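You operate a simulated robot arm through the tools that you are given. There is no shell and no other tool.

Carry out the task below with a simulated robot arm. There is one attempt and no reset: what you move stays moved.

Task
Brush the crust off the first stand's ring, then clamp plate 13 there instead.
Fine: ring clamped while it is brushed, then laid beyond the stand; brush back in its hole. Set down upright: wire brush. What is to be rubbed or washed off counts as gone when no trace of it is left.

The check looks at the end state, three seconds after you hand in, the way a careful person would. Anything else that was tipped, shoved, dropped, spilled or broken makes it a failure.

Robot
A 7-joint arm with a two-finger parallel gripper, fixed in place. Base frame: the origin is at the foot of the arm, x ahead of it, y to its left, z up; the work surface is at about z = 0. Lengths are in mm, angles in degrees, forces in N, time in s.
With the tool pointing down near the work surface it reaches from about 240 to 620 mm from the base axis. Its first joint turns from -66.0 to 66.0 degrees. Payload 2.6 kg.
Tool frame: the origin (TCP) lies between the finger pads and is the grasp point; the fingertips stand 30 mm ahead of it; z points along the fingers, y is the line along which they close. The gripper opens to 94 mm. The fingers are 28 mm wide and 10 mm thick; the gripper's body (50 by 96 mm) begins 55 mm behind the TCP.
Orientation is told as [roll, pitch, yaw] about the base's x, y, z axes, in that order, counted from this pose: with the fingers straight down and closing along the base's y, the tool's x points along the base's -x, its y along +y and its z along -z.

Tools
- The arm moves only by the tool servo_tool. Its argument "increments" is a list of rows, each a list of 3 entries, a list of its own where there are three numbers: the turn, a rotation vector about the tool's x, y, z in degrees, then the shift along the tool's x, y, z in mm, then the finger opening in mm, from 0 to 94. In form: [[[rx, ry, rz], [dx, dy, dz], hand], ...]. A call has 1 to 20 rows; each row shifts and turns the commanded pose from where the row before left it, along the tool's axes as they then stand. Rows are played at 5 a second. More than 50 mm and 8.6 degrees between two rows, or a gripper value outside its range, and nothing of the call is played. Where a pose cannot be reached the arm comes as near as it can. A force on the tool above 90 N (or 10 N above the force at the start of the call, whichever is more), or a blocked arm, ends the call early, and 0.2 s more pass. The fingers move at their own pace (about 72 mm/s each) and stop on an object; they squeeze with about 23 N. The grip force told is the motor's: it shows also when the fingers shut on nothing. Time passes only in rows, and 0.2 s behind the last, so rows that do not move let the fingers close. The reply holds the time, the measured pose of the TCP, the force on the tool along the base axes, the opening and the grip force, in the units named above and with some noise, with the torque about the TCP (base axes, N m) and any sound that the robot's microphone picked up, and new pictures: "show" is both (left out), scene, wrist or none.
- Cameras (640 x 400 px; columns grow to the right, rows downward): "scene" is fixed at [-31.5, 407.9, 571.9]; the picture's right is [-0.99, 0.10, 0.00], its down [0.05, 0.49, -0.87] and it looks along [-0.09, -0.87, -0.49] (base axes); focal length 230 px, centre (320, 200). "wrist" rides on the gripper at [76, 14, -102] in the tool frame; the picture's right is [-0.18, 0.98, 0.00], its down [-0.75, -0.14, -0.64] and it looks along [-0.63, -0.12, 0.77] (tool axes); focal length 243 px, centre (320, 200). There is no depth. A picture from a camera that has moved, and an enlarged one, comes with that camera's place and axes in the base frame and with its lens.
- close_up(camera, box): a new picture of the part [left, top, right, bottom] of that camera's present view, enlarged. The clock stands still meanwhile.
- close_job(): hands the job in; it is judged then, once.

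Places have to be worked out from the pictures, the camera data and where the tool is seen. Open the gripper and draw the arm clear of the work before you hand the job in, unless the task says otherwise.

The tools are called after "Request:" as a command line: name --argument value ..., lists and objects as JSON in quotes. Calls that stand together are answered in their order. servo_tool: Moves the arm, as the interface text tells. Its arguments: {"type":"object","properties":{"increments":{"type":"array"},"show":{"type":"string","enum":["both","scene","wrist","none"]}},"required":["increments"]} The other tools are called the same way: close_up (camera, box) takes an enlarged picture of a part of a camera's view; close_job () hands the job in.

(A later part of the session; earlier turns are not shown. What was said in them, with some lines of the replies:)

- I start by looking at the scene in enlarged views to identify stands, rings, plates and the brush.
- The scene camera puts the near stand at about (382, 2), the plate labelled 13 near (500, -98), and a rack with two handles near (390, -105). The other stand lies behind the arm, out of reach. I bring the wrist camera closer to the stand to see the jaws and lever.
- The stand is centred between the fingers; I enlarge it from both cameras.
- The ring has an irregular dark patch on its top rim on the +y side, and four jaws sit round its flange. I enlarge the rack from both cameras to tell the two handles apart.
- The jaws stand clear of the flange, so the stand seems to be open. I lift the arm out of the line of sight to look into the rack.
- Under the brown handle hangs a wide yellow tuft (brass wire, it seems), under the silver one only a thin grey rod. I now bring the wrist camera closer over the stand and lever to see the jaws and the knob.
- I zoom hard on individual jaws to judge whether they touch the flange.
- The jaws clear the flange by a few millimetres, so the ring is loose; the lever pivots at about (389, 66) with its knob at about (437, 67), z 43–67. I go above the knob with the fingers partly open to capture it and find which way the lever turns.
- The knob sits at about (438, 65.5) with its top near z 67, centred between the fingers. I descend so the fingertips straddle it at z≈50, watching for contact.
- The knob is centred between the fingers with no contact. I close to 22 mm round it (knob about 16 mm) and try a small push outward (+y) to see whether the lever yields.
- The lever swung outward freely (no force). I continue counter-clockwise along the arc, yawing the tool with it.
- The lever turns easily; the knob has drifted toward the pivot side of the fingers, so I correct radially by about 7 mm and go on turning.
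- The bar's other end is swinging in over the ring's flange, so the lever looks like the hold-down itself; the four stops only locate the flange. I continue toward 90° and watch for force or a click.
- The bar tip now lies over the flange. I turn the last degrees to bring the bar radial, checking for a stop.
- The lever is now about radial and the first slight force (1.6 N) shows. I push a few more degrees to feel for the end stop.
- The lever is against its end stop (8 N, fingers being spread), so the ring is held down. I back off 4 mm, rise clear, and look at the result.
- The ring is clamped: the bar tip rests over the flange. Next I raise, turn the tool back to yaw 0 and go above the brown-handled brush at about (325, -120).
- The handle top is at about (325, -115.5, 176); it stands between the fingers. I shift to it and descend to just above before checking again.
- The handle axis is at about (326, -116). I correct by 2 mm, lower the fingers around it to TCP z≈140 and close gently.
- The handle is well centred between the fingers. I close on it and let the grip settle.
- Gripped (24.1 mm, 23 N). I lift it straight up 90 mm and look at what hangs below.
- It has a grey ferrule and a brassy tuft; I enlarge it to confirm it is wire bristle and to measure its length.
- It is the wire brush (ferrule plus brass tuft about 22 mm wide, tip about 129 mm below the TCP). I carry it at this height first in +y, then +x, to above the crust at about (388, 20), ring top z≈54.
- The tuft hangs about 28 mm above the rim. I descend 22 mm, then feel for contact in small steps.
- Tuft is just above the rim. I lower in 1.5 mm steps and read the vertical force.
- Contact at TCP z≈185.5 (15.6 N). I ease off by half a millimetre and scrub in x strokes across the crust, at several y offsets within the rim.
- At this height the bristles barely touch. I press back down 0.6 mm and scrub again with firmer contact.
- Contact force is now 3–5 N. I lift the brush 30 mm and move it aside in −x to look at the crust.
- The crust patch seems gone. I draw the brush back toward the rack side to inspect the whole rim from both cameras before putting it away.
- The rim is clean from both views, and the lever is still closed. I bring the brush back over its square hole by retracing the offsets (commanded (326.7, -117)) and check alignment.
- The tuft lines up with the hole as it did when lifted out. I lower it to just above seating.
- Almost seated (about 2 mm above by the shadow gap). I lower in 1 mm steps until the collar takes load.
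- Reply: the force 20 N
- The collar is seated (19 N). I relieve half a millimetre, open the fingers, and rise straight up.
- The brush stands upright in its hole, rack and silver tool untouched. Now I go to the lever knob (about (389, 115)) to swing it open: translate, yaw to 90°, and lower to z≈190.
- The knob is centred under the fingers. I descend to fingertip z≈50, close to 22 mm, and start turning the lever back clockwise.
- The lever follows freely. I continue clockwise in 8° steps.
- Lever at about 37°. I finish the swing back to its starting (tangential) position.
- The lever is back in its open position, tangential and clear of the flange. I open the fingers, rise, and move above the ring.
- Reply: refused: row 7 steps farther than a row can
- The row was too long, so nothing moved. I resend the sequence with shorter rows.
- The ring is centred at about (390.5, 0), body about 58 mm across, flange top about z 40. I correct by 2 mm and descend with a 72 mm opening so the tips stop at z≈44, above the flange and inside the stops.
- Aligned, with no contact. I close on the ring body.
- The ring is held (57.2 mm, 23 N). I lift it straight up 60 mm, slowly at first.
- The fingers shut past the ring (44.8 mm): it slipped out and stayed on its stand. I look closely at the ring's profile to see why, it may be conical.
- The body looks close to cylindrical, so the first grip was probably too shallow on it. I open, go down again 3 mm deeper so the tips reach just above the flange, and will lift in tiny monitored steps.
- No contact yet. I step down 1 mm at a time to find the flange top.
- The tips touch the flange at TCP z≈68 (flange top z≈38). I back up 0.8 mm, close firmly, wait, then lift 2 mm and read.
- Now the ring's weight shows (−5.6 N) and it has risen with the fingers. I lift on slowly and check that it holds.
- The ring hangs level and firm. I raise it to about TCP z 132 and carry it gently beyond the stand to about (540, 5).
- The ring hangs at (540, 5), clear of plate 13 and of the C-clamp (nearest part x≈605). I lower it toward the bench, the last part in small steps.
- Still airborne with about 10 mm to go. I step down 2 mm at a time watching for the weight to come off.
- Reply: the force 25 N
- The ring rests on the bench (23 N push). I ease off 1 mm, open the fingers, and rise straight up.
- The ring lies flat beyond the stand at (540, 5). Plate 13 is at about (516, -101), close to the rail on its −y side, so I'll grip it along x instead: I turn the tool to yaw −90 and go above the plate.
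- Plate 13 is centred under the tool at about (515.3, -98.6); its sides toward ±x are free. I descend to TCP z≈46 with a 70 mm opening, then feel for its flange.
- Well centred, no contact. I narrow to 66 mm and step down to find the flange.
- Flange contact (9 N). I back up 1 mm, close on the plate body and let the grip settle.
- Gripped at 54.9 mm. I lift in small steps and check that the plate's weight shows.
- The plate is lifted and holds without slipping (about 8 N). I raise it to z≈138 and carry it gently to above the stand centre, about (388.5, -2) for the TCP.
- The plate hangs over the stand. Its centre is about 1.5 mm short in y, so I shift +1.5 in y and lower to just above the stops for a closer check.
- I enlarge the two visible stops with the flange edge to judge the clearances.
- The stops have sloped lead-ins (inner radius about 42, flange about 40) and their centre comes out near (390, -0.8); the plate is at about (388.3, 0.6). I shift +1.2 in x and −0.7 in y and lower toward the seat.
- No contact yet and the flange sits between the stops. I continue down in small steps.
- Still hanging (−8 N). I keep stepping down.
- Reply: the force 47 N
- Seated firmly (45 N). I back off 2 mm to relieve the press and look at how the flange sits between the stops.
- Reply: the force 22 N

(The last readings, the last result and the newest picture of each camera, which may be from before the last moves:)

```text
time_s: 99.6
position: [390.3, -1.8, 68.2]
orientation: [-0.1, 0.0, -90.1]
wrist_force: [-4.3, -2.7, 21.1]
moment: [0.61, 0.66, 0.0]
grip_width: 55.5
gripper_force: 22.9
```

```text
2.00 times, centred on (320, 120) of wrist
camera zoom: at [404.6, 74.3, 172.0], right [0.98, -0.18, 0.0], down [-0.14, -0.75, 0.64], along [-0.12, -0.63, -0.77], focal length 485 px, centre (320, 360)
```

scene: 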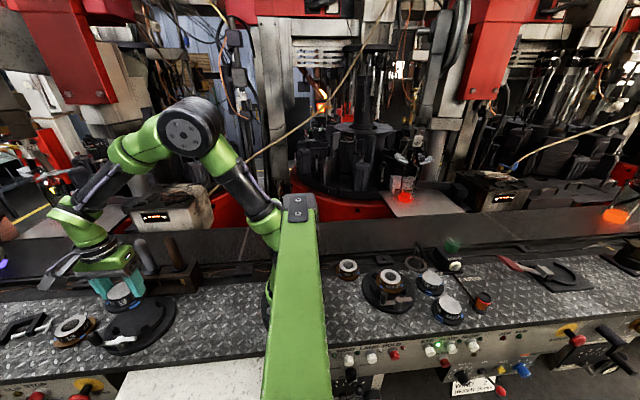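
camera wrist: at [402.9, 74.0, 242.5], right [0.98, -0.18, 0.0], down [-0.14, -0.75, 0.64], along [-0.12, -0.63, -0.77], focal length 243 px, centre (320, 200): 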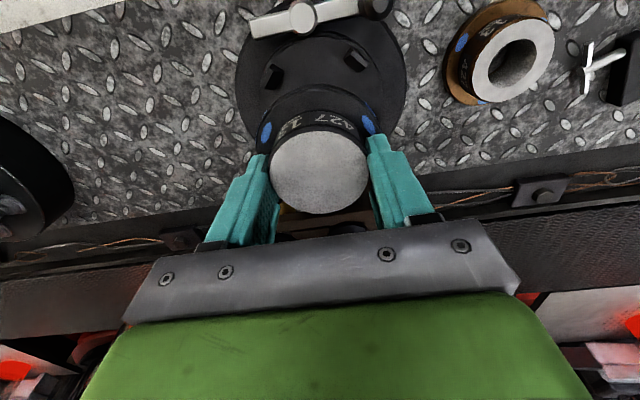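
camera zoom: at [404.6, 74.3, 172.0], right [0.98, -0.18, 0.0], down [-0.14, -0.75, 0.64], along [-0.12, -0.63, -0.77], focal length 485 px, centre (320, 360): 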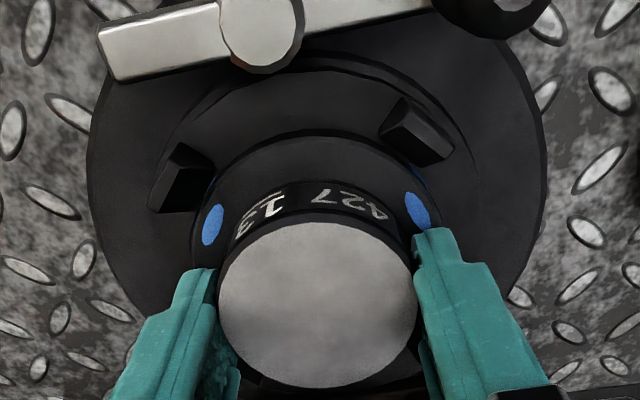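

Still a 21 N press, so I raise another 0.8 mm and then open the fingers slowly, leaving the plate on its seat.

Request:
servo_tool --increments '[[[0, 0, 0], [0, 0, -0.8], 40], [[0, 0, 0], [0, 0, 0], 56], [[0, 0, 0], [0, 0, 0], 62], [[0, 0, 0], [0, 0, 0], 68], [[0, 0, 0], [0, 0, -1], 70], [[0, 0, 0], [0, 0, -6], 70], [[0, 0, 0], [0, 0, -15], 70], [[0, 0, 0], [0, 0, -25], 70], [[0, 0, 0], [0, 0, -30], 70]]' --show "both"

Request:
close_up --camera "scene" --box '[105, 285, 165, 335]'

Request:
close_up --camera "wrist" --box '[200, 20, 440, 220]'

```text
time_s: 101.6
position: [388.8, -1.5, 146.1]
orientation: [0.0, 0.0, -90.0]
wrist_force: [0.4, -0.4, 0.5]
moment: [0.01, 0.01, -0.01]
grip_width: 69.7
gripper_force: 0.0
camera wrist: at [403.8, 73.7, 251.1], right [0.98, -0.18, 0.0], down [-0.14, -0.75, 0.64], along [-0.12, -0.63, -0.77], focal length 243 px, centre (320, 200)
```

scene: 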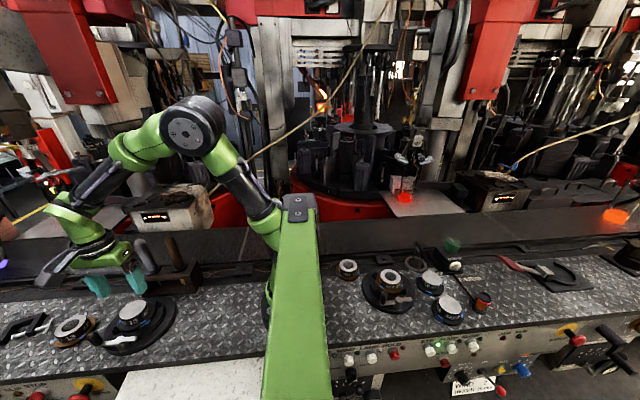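
wrist: 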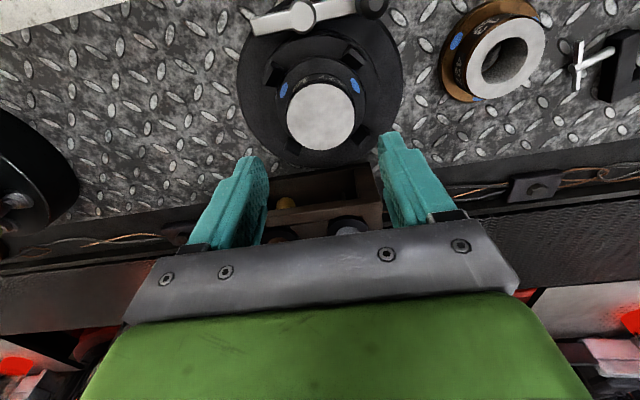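

```text
8.00 times, centred on (135, 310) of scene
camera zoom: at [-31.5, 407.9, 571.9], right [-0.99, 0.1, 0.0], down [0.05, 0.49, -0.87], along [-0.09, -0.87, -0.49], focal length 1838 px, centre (1800, -680)
```

zoom: 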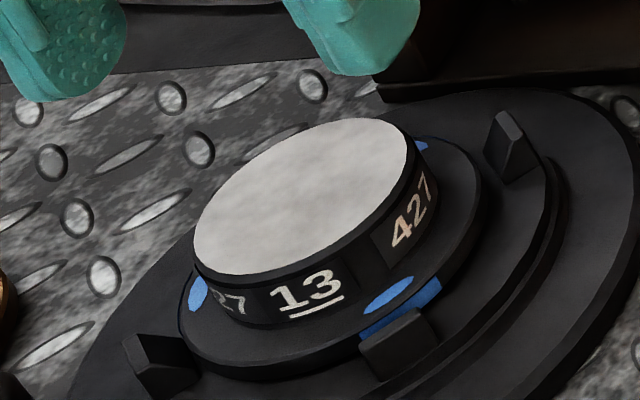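

```text
2.00 times, centred on (320, 120) of wrist
camera zoom: at [403.8, 73.7, 251.1], right [0.98, -0.18, 0.0], down [-0.14, -0.75, 0.64], along [-0.12, -0.63, -0.77], focal length 485 px, centre (320, 360)
```

zoom: 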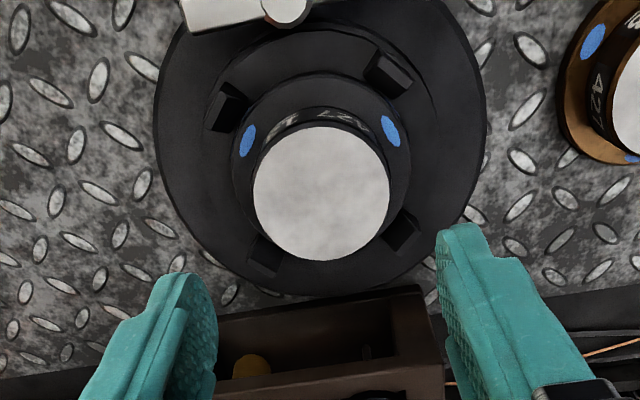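

Plate 13 sits between the four stops. I check closely that it is level and fully seated.

Request:
close_up --camera "scene" --box '[114, 298, 159, 333]'

Request:
close_up --camera "wrist" --box '[255, 30, 375, 165]'

```text
11.43 times, centred on (136, 316) of scene
camera zoom: at [-31.5, 407.9, 571.9], right [-0.99, 0.1, 0.0], down [0.05, 0.49, -0.87], along [-0.09, -0.87, -0.49], focal length 2625 px, centre (2417, -1120)
```

zoom: 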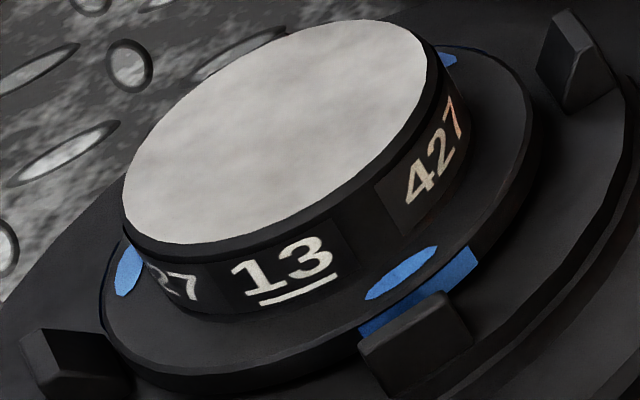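

```text
2.96 times, centred on (315, 98) of wrist
camera zoom: at [403.8, 73.7, 251.1], right [0.98, -0.18, 0.0], down [-0.14, -0.75, 0.64], along [-0.12, -0.63, -0.77], focal length 719 px, centre (335, 504)
```

zoom: 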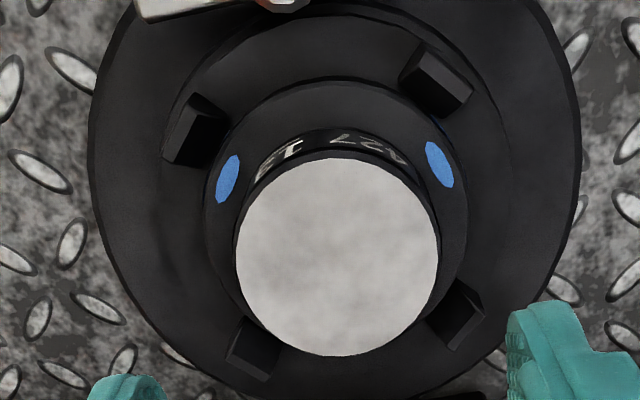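

The plate is level and seated. Now I turn the tool to yaw 0 and go above the lever knob (about (438, 67)) with a 40 mm opening.

Request:
servo_tool --increments '[[[0, 0, -8.18], [0, 0, 0], 60], [[0, 0, -8.18], [0, 0, 0], 50], [[0, 0, -8.18], [0, 0, 0], 40], [[0, 0, -8.18], [0, 0, 0], 40], [[0, 0, -8.18], [0, 0, 0], 40], [[0, 0, -8.18], [0, 0, 0], 40], [[0, 0, -8.18], [0, 0, 0], 40], [[0, 0, -8.18], [0, 0, 0], 40], [[0, 0, -8.18], [0, 0, 0], 40], [[0, 0, -8.18], [0, 0, 0], 40], [[0, 0, -8.2], [0, 0, 0], 40], [[0, 0, 0], [-16.3, 22.8, 0], 40], [[0, 0, 0], [-16.3, 22.8, 0], 40], [[0, 0, 0], [-16.3, 22.8, 10], 40], [[0, 0, 0], [0, 0, 12], 40], [[0, 0, 0], [0, 0, 0], 40]]' --show "wrist"

Request:
close_up --camera "wrist" --box '[220, 20, 420, 220]'

Request:
close_up --camera "scene" --box '[70, 265, 180, 365]'

```text
time_s: 105.0
position: [439.7, 67.2, 124.6]
orientation: [0.0, 0.0, 0.0]
wrist_force: [-0.5, 0.4, 0.2]
moment: [0.02, 0.01, -0.02]
grip_width: 40.1
gripper_force: 0.0
camera wrist: at [363.5, 81.0, 228.6], right [0.18, 0.98, 0.0], down [0.75, -0.14, 0.64], along [0.63, -0.12, -0.77], focal length 243 px, centre (320, 200)
```

wrist: 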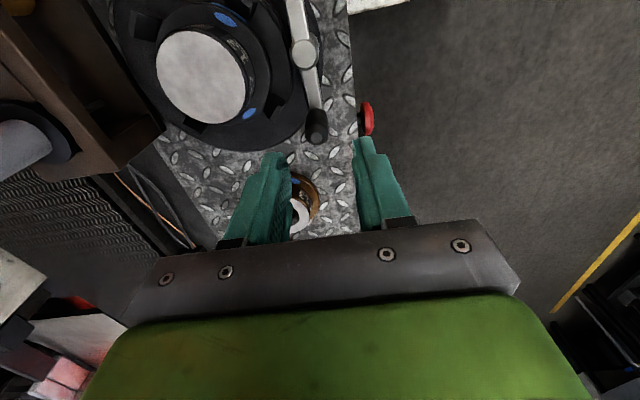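

```text
2.00 times, centred on (320, 120) of wrist
camera zoom: at [363.5, 81.0, 228.6], right [0.18, 0.98, 0.0], down [0.75, -0.14, 0.64], along [0.63, -0.12, -0.77], focal length 485 px, centre (320, 360)
```

zoom: 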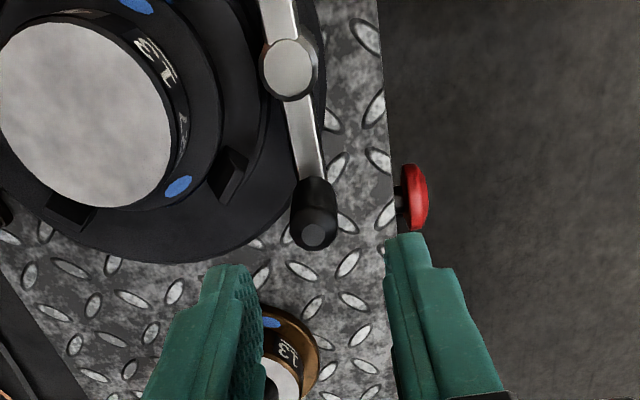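

```text
4.00 times, centred on (125, 315) of scene
camera zoom: at [-31.5, 407.9, 571.9], right [-0.99, 0.1, 0.0], down [0.05, 0.49, -0.87], along [-0.09, -0.87, -0.49], focal length 919 px, centre (1100, -260)
```

zoom: 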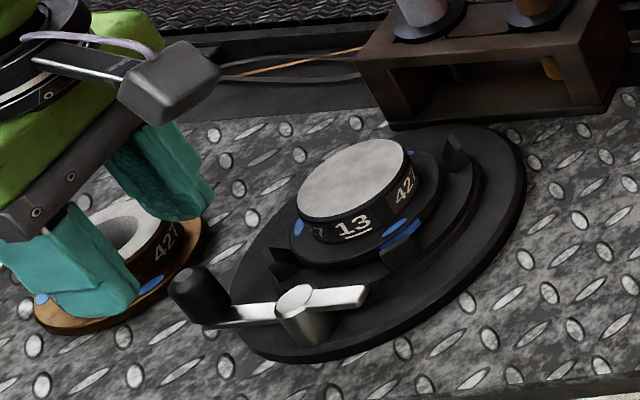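

The knob is at about (438, 65). I shift 2 mm, descend around it, close to 22 mm, and begin swinging the lever outward again.

Request:
servo_tool --increments '[[[0, 0, 0], [1, -2, 15], 40], [[0, 0, 0], [0, 0, 18], 40], [[0, 0, 0], [0, 0, 12], 40], [[0, 0, 0], [0, 0, 0], 22], [[0, 0, 0], [0, 0, 0], 22], [[0, 0, -3.5], [0, 4, 0], 22], [[0, 0, -8], [0.5, 6.8, 0], 22], [[0, 0, -8], [0.5, 6.8, 0], 22], [[0, 0, -8], [0.5, 6.8, 0], 22], [[0, 0, -8], [0.5, 6.8, 0], 22]]' --show "wrist"

Request:
close_up --camera "wrist" --box '[220, 20, 420, 220]'

Request:
close_up --camera "scene" --box '[70, 265, 180, 365]'

```text
time_s: 107.2
position: [429.0, 93.7, 76.9]
orientation: [-0.1, 0.0, 35.7]
wrist_force: [-0.3, -0.2, -0.4]
moment: [0.0, 0.01, 0.01]
grip_width: 22.1
gripper_force: 0.2
camera wrist: at [358.4, 60.6, 182.4], right [-0.42, 0.91, 0.0], down [0.69, 0.32, 0.64], along [0.58, 0.27, -0.77], focal length 243 px, centre (320, 200)
```

wrist: 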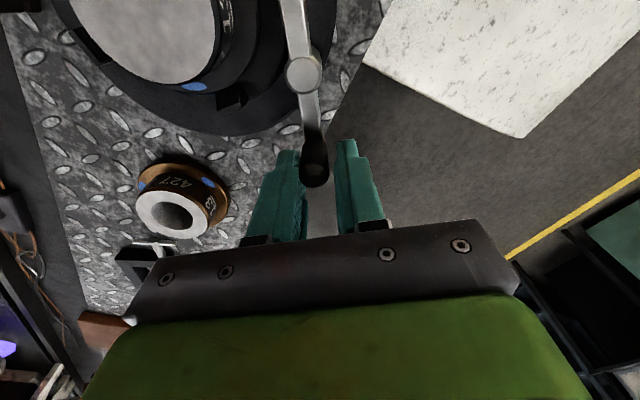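

```text
2.00 times, centred on (320, 120) of wrist
camera zoom: at [358.4, 60.6, 182.4], right [-0.42, 0.91, 0.0], down [0.69, 0.32, 0.64], along [0.58, 0.27, -0.77], focal length 485 px, centre (320, 360)
```

zoom: 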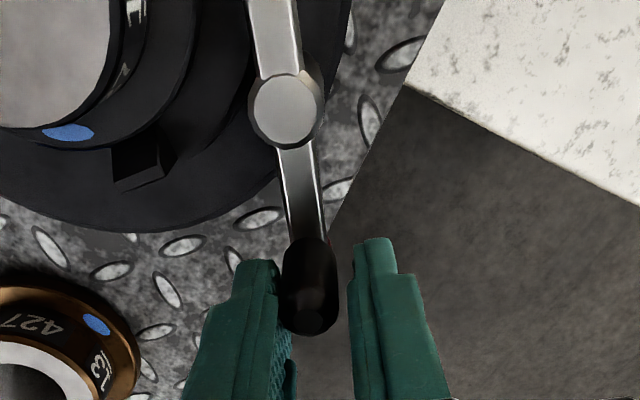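

```text
4.00 times, centred on (125, 315) of scene
camera zoom: at [-31.5, 407.9, 571.9], right [-0.99, 0.1, 0.0], down [0.05, 0.49, -0.87], along [-0.09, -0.87, -0.49], focal length 919 px, centre (1100, -260)
```

zoom: 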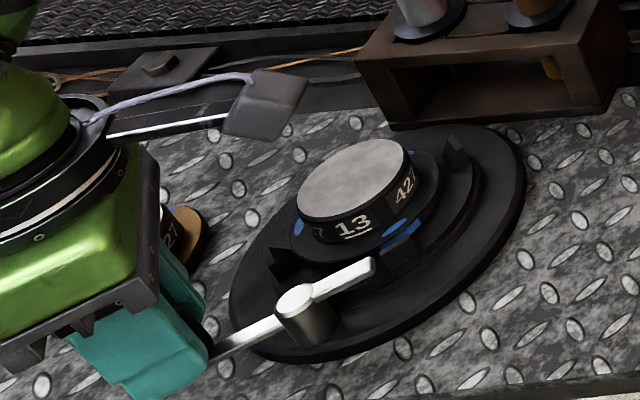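

The lever follows well. I continue five more steps.

Request:
servo_tool --increments '[[[0, 0, -8], [0.5, 6.8, 0], 22], [[0, 0, -8], [0.5, 6.8, 0], 22], [[0, 0, -8], [0.5, 6.8, 0], 22], [[0, 0, -8], [0.5, 6.8, 0], 22], [[0, 0, -8], [0.5, 6.8, 0], 22]]' --show "wrist"

Request:
close_up --camera "wrist" --box '[220, 20, 420, 220]'

Request:
close_up --camera "scene" --box '[90, 285, 180, 355]'

```text
time_s: 108.4
position: [401.8, 113.9, 78.6]
orientation: [0.1, 0.0, 75.7]
wrist_force: [-2.0, 0.3, -0.1]
moment: [0.03, 0.0, 0.01]
grip_width: 22.1
gripper_force: 0.2
camera wrist: at [368.8, 43.1, 182.7], right [-0.91, 0.42, 0.0], down [0.32, 0.69, 0.64], along [0.27, 0.58, -0.77], focal length 243 px, centre (320, 200)
```

wrist: 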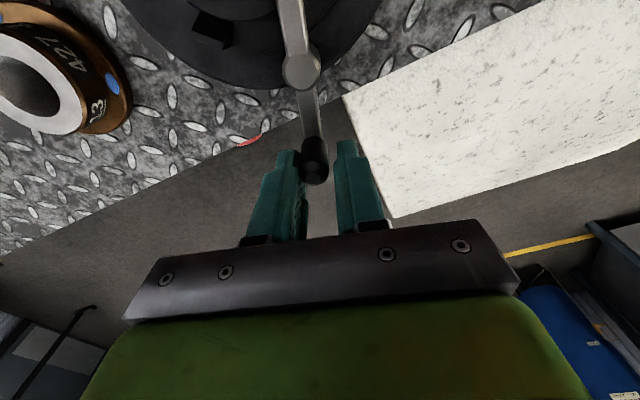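

```text
2.00 times, centred on (320, 120) of wrist
camera zoom: at [368.8, 43.1, 182.7], right [-0.91, 0.42, 0.0], down [0.32, 0.69, 0.64], along [0.27, 0.58, -0.77], focal length 485 px, centre (320, 360)
```

zoom: 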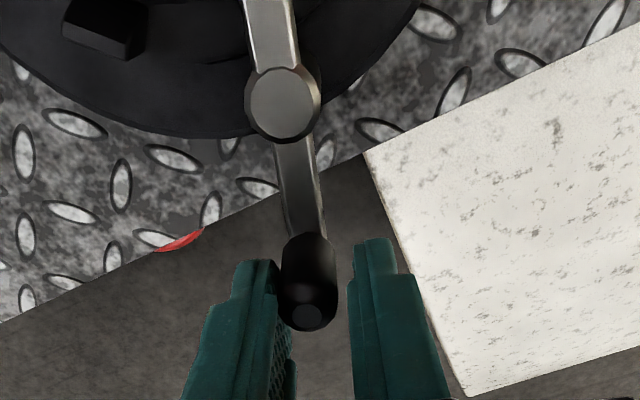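

```text
5.71 times, centred on (135, 320) of scene
camera zoom: at [-31.5, 407.9, 571.9], right [-0.99, 0.1, 0.0], down [0.05, 0.49, -0.87], along [-0.09, -0.87, -0.49], focal length 1313 px, centre (1377, -486)
```

zoom: 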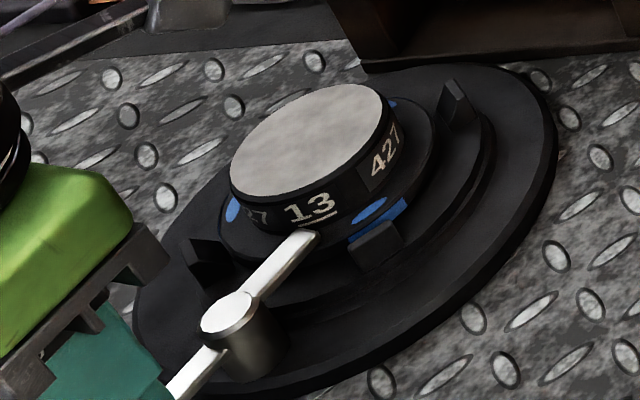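

The bar tip is coming over the plate's flange without hitting it. I turn the last ~15° in smaller steps until the end stop.

Request:
servo_tool --increments '[[[0, 0, -5], [0.3, 4.2, 0], 22], [[0, 0, -5], [0.3, 4.2, 0], 22], [[0, 0, -2], [0, 2, 0], 22], [[0, 0, 0], [0, 0, 0], 22]]' --show "none"

Request:
servo_tool --increments '[[[0, 0, -2], [0, 2, 0], 22], [[0, 0, 0], [0, 0, 0], 22]]' --show "none"

Request:
close_up --camera "scene" --box '[90, 285, 180, 355]'

Request:
close_up --camera "wrist" --box '[220, 20, 420, 220]'

```text
time_s: 109.4
position: [391.3, 114.5, 78.4]
orientation: [0.0, 0.0, 87.6]
wrist_force: [0.4, 0.2, 0.1]
moment: [0.01, 0.01, 0.02]
grip_width: 21.9
gripper_force: 0.1
```

```text
time_s: 110.0
position: [389.4, 114.7, 77.8]
orientation: [0.0, 0.0, 89.6]
wrist_force: [-0.3, 1.2, -0.1]
moment: [-0.02, -0.01, 0.03]
grip_width: 21.8
gripper_force: 0.0
```

```text
5.71 times, centred on (135, 320) of scene
camera zoom: at [-31.5, 407.9, 571.9], right [-0.99, 0.1, 0.0], down [0.05, 0.49, -0.87], along [-0.09, -0.87, -0.49], focal length 1313 px, centre (1377, -486)
```

zoom: 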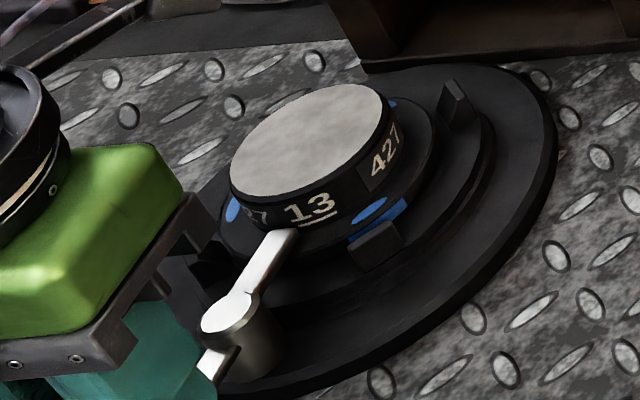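

```text
2.00 times, centred on (320, 120) of wrist
camera zoom: at [374.5, 38.3, 182.1], right [-0.98, 0.19, 0.0], down [0.15, 0.75, 0.64], along [0.12, 0.63, -0.77], focal length 485 px, centre (320, 360)
```

zoom: 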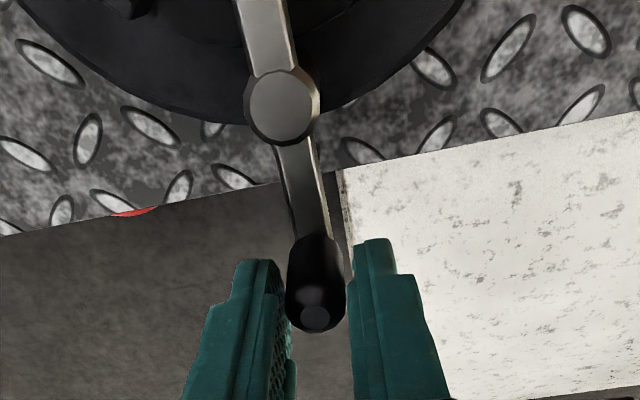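

No stop yet. I continue in 2 mm pushes until I feel it.

Request:
servo_tool --increments '[[[0, 0, -1], [0, 2, 0], 22], [[0, 0, 0], [0, 1, 0], 22], [[0, 0, 0], [0, 0, 0], 22]]' --show "none"

Request:
servo_tool --increments '[[[0, 0, -1], [0, 2, 0], 22], [[0, 0, 0], [0, 0, 0], 22]]' --show "none"

```text
time_s: 110.8
position: [387.1, 114.1, 78.7]
orientation: [-0.1, 0.0, 90.5]
wrist_force: [1.1, 0.3, -0.4]
moment: [0.0, -0.09, 0.01]
grip_width: 22.9
gripper_force: 1.1
```

```text
time_s: 111.4
position: [385.6, 114.6, 78.0]
orientation: [-0.2, 0.0, 91.6]
wrist_force: [7.2, 0.8, -1.5]
moment: [-0.01, -0.18, 0.03]
grip_width: 26.6
gripper_force: 4.1
```

The lever is hard against its end stop (7 N, fingers spread). I back off, open and rise clear.

Request:
servo_tool --increments '[[[0, 0, 0], [0, -4, 0], 26], [[0, 0, 0], [0, -1, 0], 40], [[0, 0, 0], [0, 0, 0], 40], [[0, 0, 0], [0, 0, -15], 40], [[0, 0, 0], [0, 0, -30], 50], [[0, 0, 0], [0, 0, -40], 60], [[0, 0, 0], [0, 0, -40], 60], [[0, 0, 0], [0, 0, -40], 60], [[0, 0, 0], [0, 0, -40], 60]]' --show "both"

Request:
close_up --camera "scene" --box '[90, 285, 180, 355]'

Request:
close_up --camera "scene" --box '[0, 220, 220, 365]'

```text
time_s: 113.4
position: [390.1, 115.4, 283.9]
orientation: [0.0, 0.0, 91.5]
wrist_force: [0.2, -0.1, 0.3]
moment: [0.03, -0.01, -0.01]
grip_width: 59.7
gripper_force: 0.0
camera wrist: at [376.8, 38.0, 386.9], right [-0.99, 0.16, 0.0], down [0.12, 0.76, 0.64], along [0.1, 0.63, -0.77], focal length 243 px, centre (320, 200)
```

scene: 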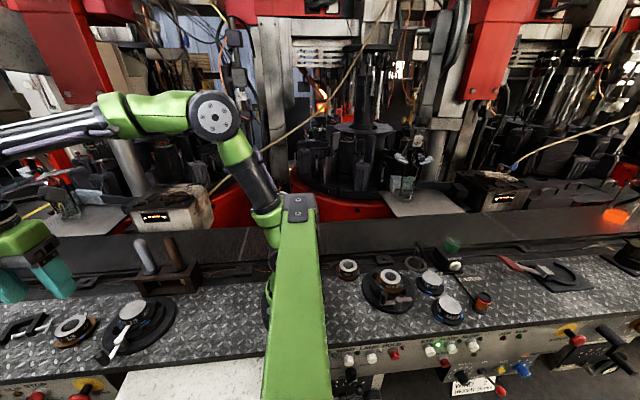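
wrist: 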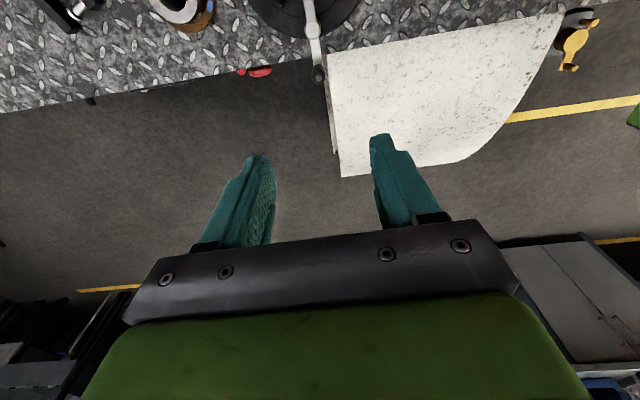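

```text
5.71 times, centred on (135, 320) of scene
camera zoom: at [-31.5, 407.9, 571.9], right [-0.99, 0.1, 0.0], down [0.05, 0.49, -0.87], along [-0.09, -0.87, -0.49], focal length 1313 px, centre (1377, -486)
```

zoom: 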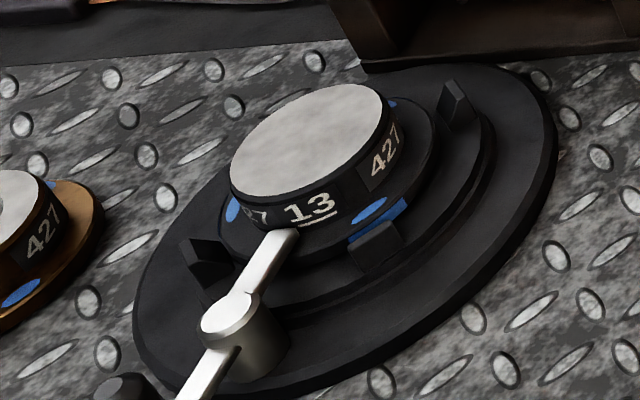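

```text
2.76 times, centred on (110, 292) of scene
camera zoom: at [-31.5, 407.9, 571.9], right [-0.99, 0.1, 0.0], down [0.05, 0.49, -0.87], along [-0.09, -0.87, -0.49], focal length 634 px, centre (899, -55)
```

zoom: 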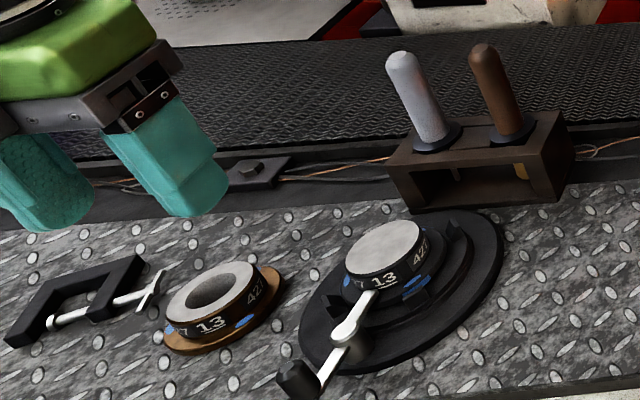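

Plate 13 is clamped, the ring lies beyond the stand, and the brush is upright. I draw the arm back to its starting area with the gripper open, then inspect everything once more.

Request:
servo_tool --increments '[[[0, 0, 8.3], [0, 0, -15], 94], [[0, 0, 8.3], [0, 0, -15], 94], [[0, 0, 8.3], [0, 0, -15], 94], [[0, 0, 8.3], [0, 0, -15], 94], [[0, 0, 8.3], [0, 0, -15], 94], [[0, 0, 8.3], [0, 0, -15], 94], [[0, 0, 8.3], [0, 0, -15], 94], [[0, 0, 8.3], [0, 0, -15], 94], [[0, 0, 8.3], [0, 0, -15], 94], [[0, 0, 8.3], [0, 0, -10], 94], [[0, 0, 8.5], [0, 0, 0], 94], [[0, 0, 0], [20, -30, 0], 94], [[0, 0, 0], [20, -30, 0], 94], [[0, 0, 0], [20, -30, 0], 94], [[0, 0, 0], [20, -30, 0], 94], [[0, 0, 0], [18, -38, 0], 94], [[0, 0, 0], [0, 0, 0], 94]]' --show "both"

Request:
close_up --camera "wrist" --box '[240, 50, 420, 230]'

Request:
close_up --camera "scene" --box '[45, 300, 105, 355]'

Request:
close_up --camera "scene" --box '[110, 225, 220, 305]'

```text
time_s: 117.0
position: [291.2, -43.2, 427.7]
orientation: [0.0, 0.0, 0.0]
wrist_force: [-0.2, -0.4, 0.0]
moment: [0.02, 0.02, -0.01]
grip_width: 93.9
gripper_force: 0.2
camera wrist: at [214.2, -29.6, 531.6], right [0.18, 0.98, 0.0], down [0.75, -0.14, 0.64], along [0.63, -0.12, -0.77], focal length 243 px, centre (320, 200)
```

scene: 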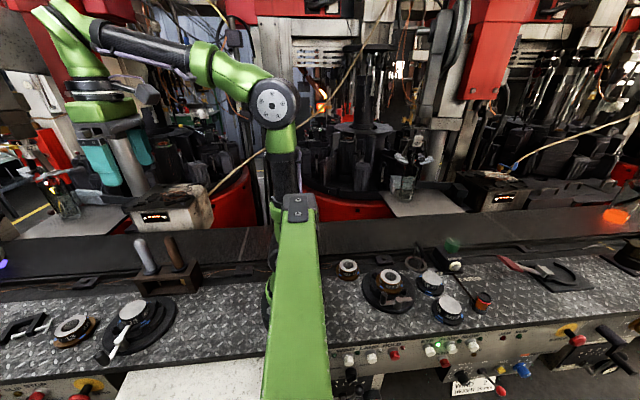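
wrist: 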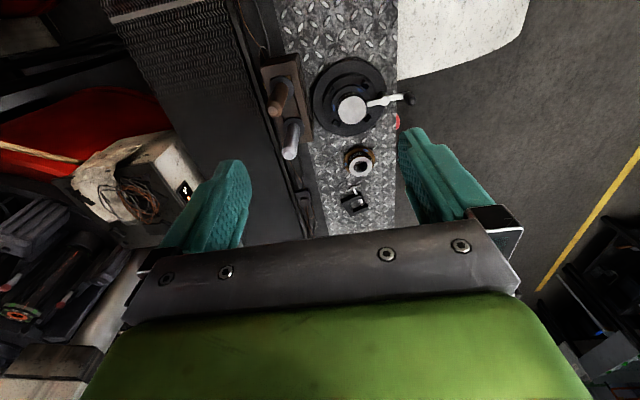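

```text
2.22 times, centred on (330, 140) of wrist
camera zoom: at [214.2, -29.6, 531.6], right [0.18, 0.98, 0.0], down [0.75, -0.14, 0.64], along [0.63, -0.12, -0.77], focal length 539 px, centre (298, 333)
```

zoom: 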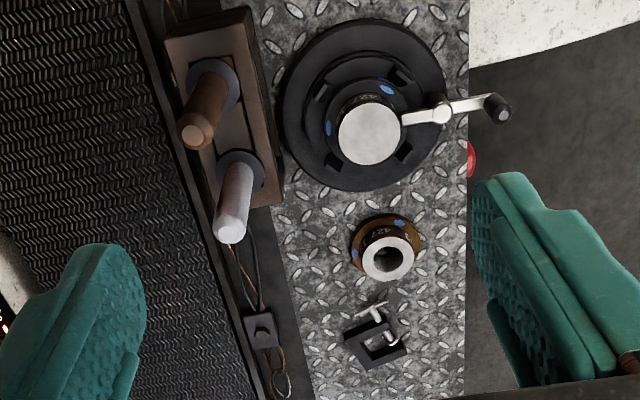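

```text
7.27 times, centred on (75, 328) of scene
camera zoom: at [-31.5, 407.9, 571.9], right [-0.99, 0.1, 0.0], down [0.05, 0.49, -0.87], along [-0.09, -0.87, -0.49], focal length 1671 px, centre (2102, -727)
```

zoom: 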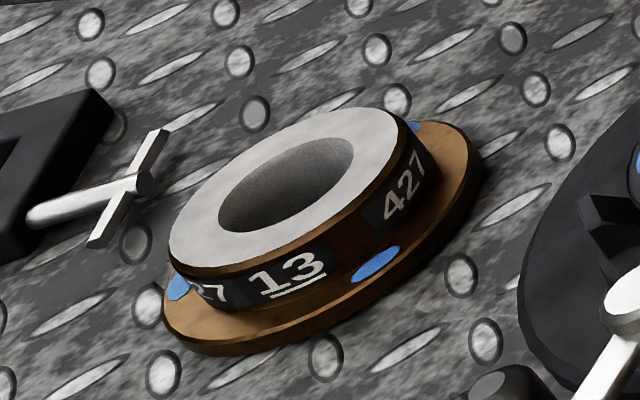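

```text
5.00 times, centred on (165, 265) of scene
camera zoom: at [-31.5, 407.9, 571.9], right [-0.99, 0.1, 0.0], down [0.05, 0.49, -0.87], along [-0.09, -0.87, -0.49], focal length 1149 px, centre (1095, -125)
```

zoom: 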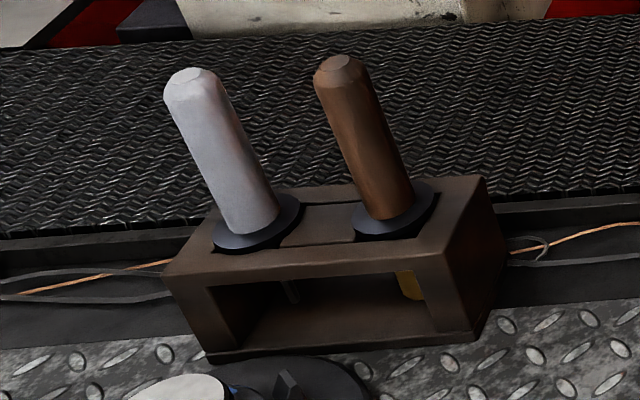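

Everything looks in place. One last hard zoom on the ring's rim and on the clamp tip over the plate flange before handing in.

Request:
close_up --camera "scene" --box '[57, 310, 92, 338]'

Request:
close_up --camera "scene" --box '[100, 298, 160, 348]'

Request:
close_up --camera "wrist" --box '[330, 130, 390, 190]'

```text
14.29 times, centred on (74, 324) of scene
camera zoom: at [-31.5, 407.9, 571.9], right [-0.99, 0.1, 0.0], down [0.05, 0.49, -0.87], along [-0.09, -0.87, -0.49], focal length 3282 px, centre (3827, -1571)
```

zoom: 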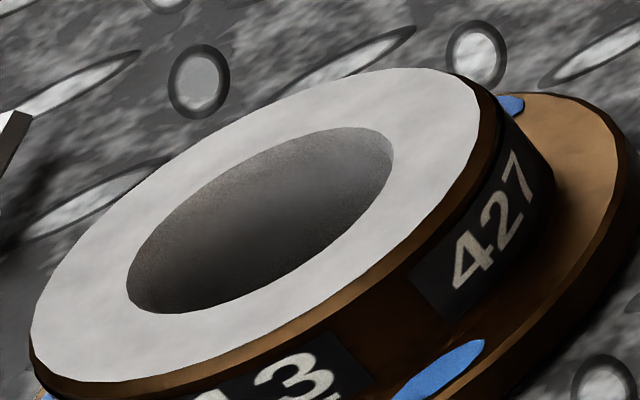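

```text
8.00 times, centred on (130, 323) of scene
camera zoom: at [-31.5, 407.9, 571.9], right [-0.99, 0.1, 0.0], down [0.05, 0.49, -0.87], along [-0.09, -0.87, -0.49], focal length 1838 px, centre (1840, -784)
```

zoom: 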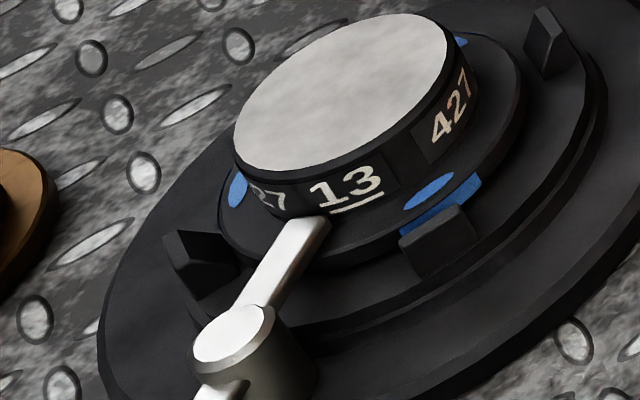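

```text
6.67 times, centred on (360, 160) of wrist
camera zoom: at [214.2, -29.6, 531.6], right [0.18, 0.98, 0.0], down [0.75, -0.14, 0.64], along [0.63, -0.12, -0.77], focal length 1618 px, centre (53, 467)
```

zoom: 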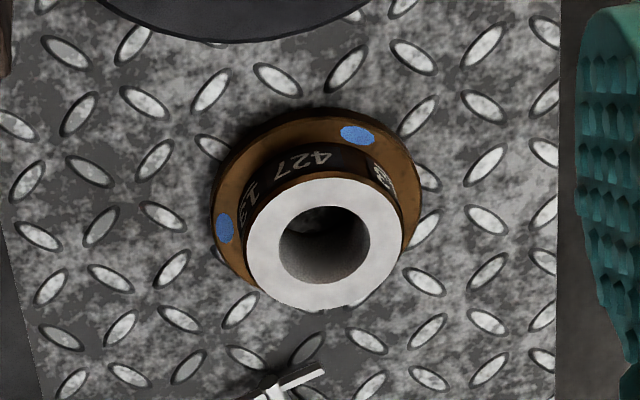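

The rim shows no trace of crust. The clamp tip lies over plate 13's flange, the ring is flat beyond the stand, the brush is upright in its hole, and the arm is clear with the gripper open. I hand the job in.

Request:
close_job

```text
The job is handed in.
```

I brushed the crust off the first stand's ring and clamped plate 13 in its place. The job is handed in; no verdict came back with the hand-in.

- **Ring:** I clamped it before brushing, and close views from both cameras show no trace of crust left. It lies flat on the bench beyond the stand, between the stand and the C-clamp. The first grip on it was too shallow and slipped off; the ring stayed on its stand, and the second, deeper grip held.
- **Plate 13:** it sits level between the four stops, and the lever is turned to its end stop so the bar tip lies over the plate's flange.
- **Wire brush:** it is back upright in its own hole in the rack. The silver-handled tool beside it was not touched.
- **Arm:** it is back near its starting position, clear of the work, with the gripper open.

I took "the first stand" to be the one in front of the arm, since the other stand is behind it and out of reach.
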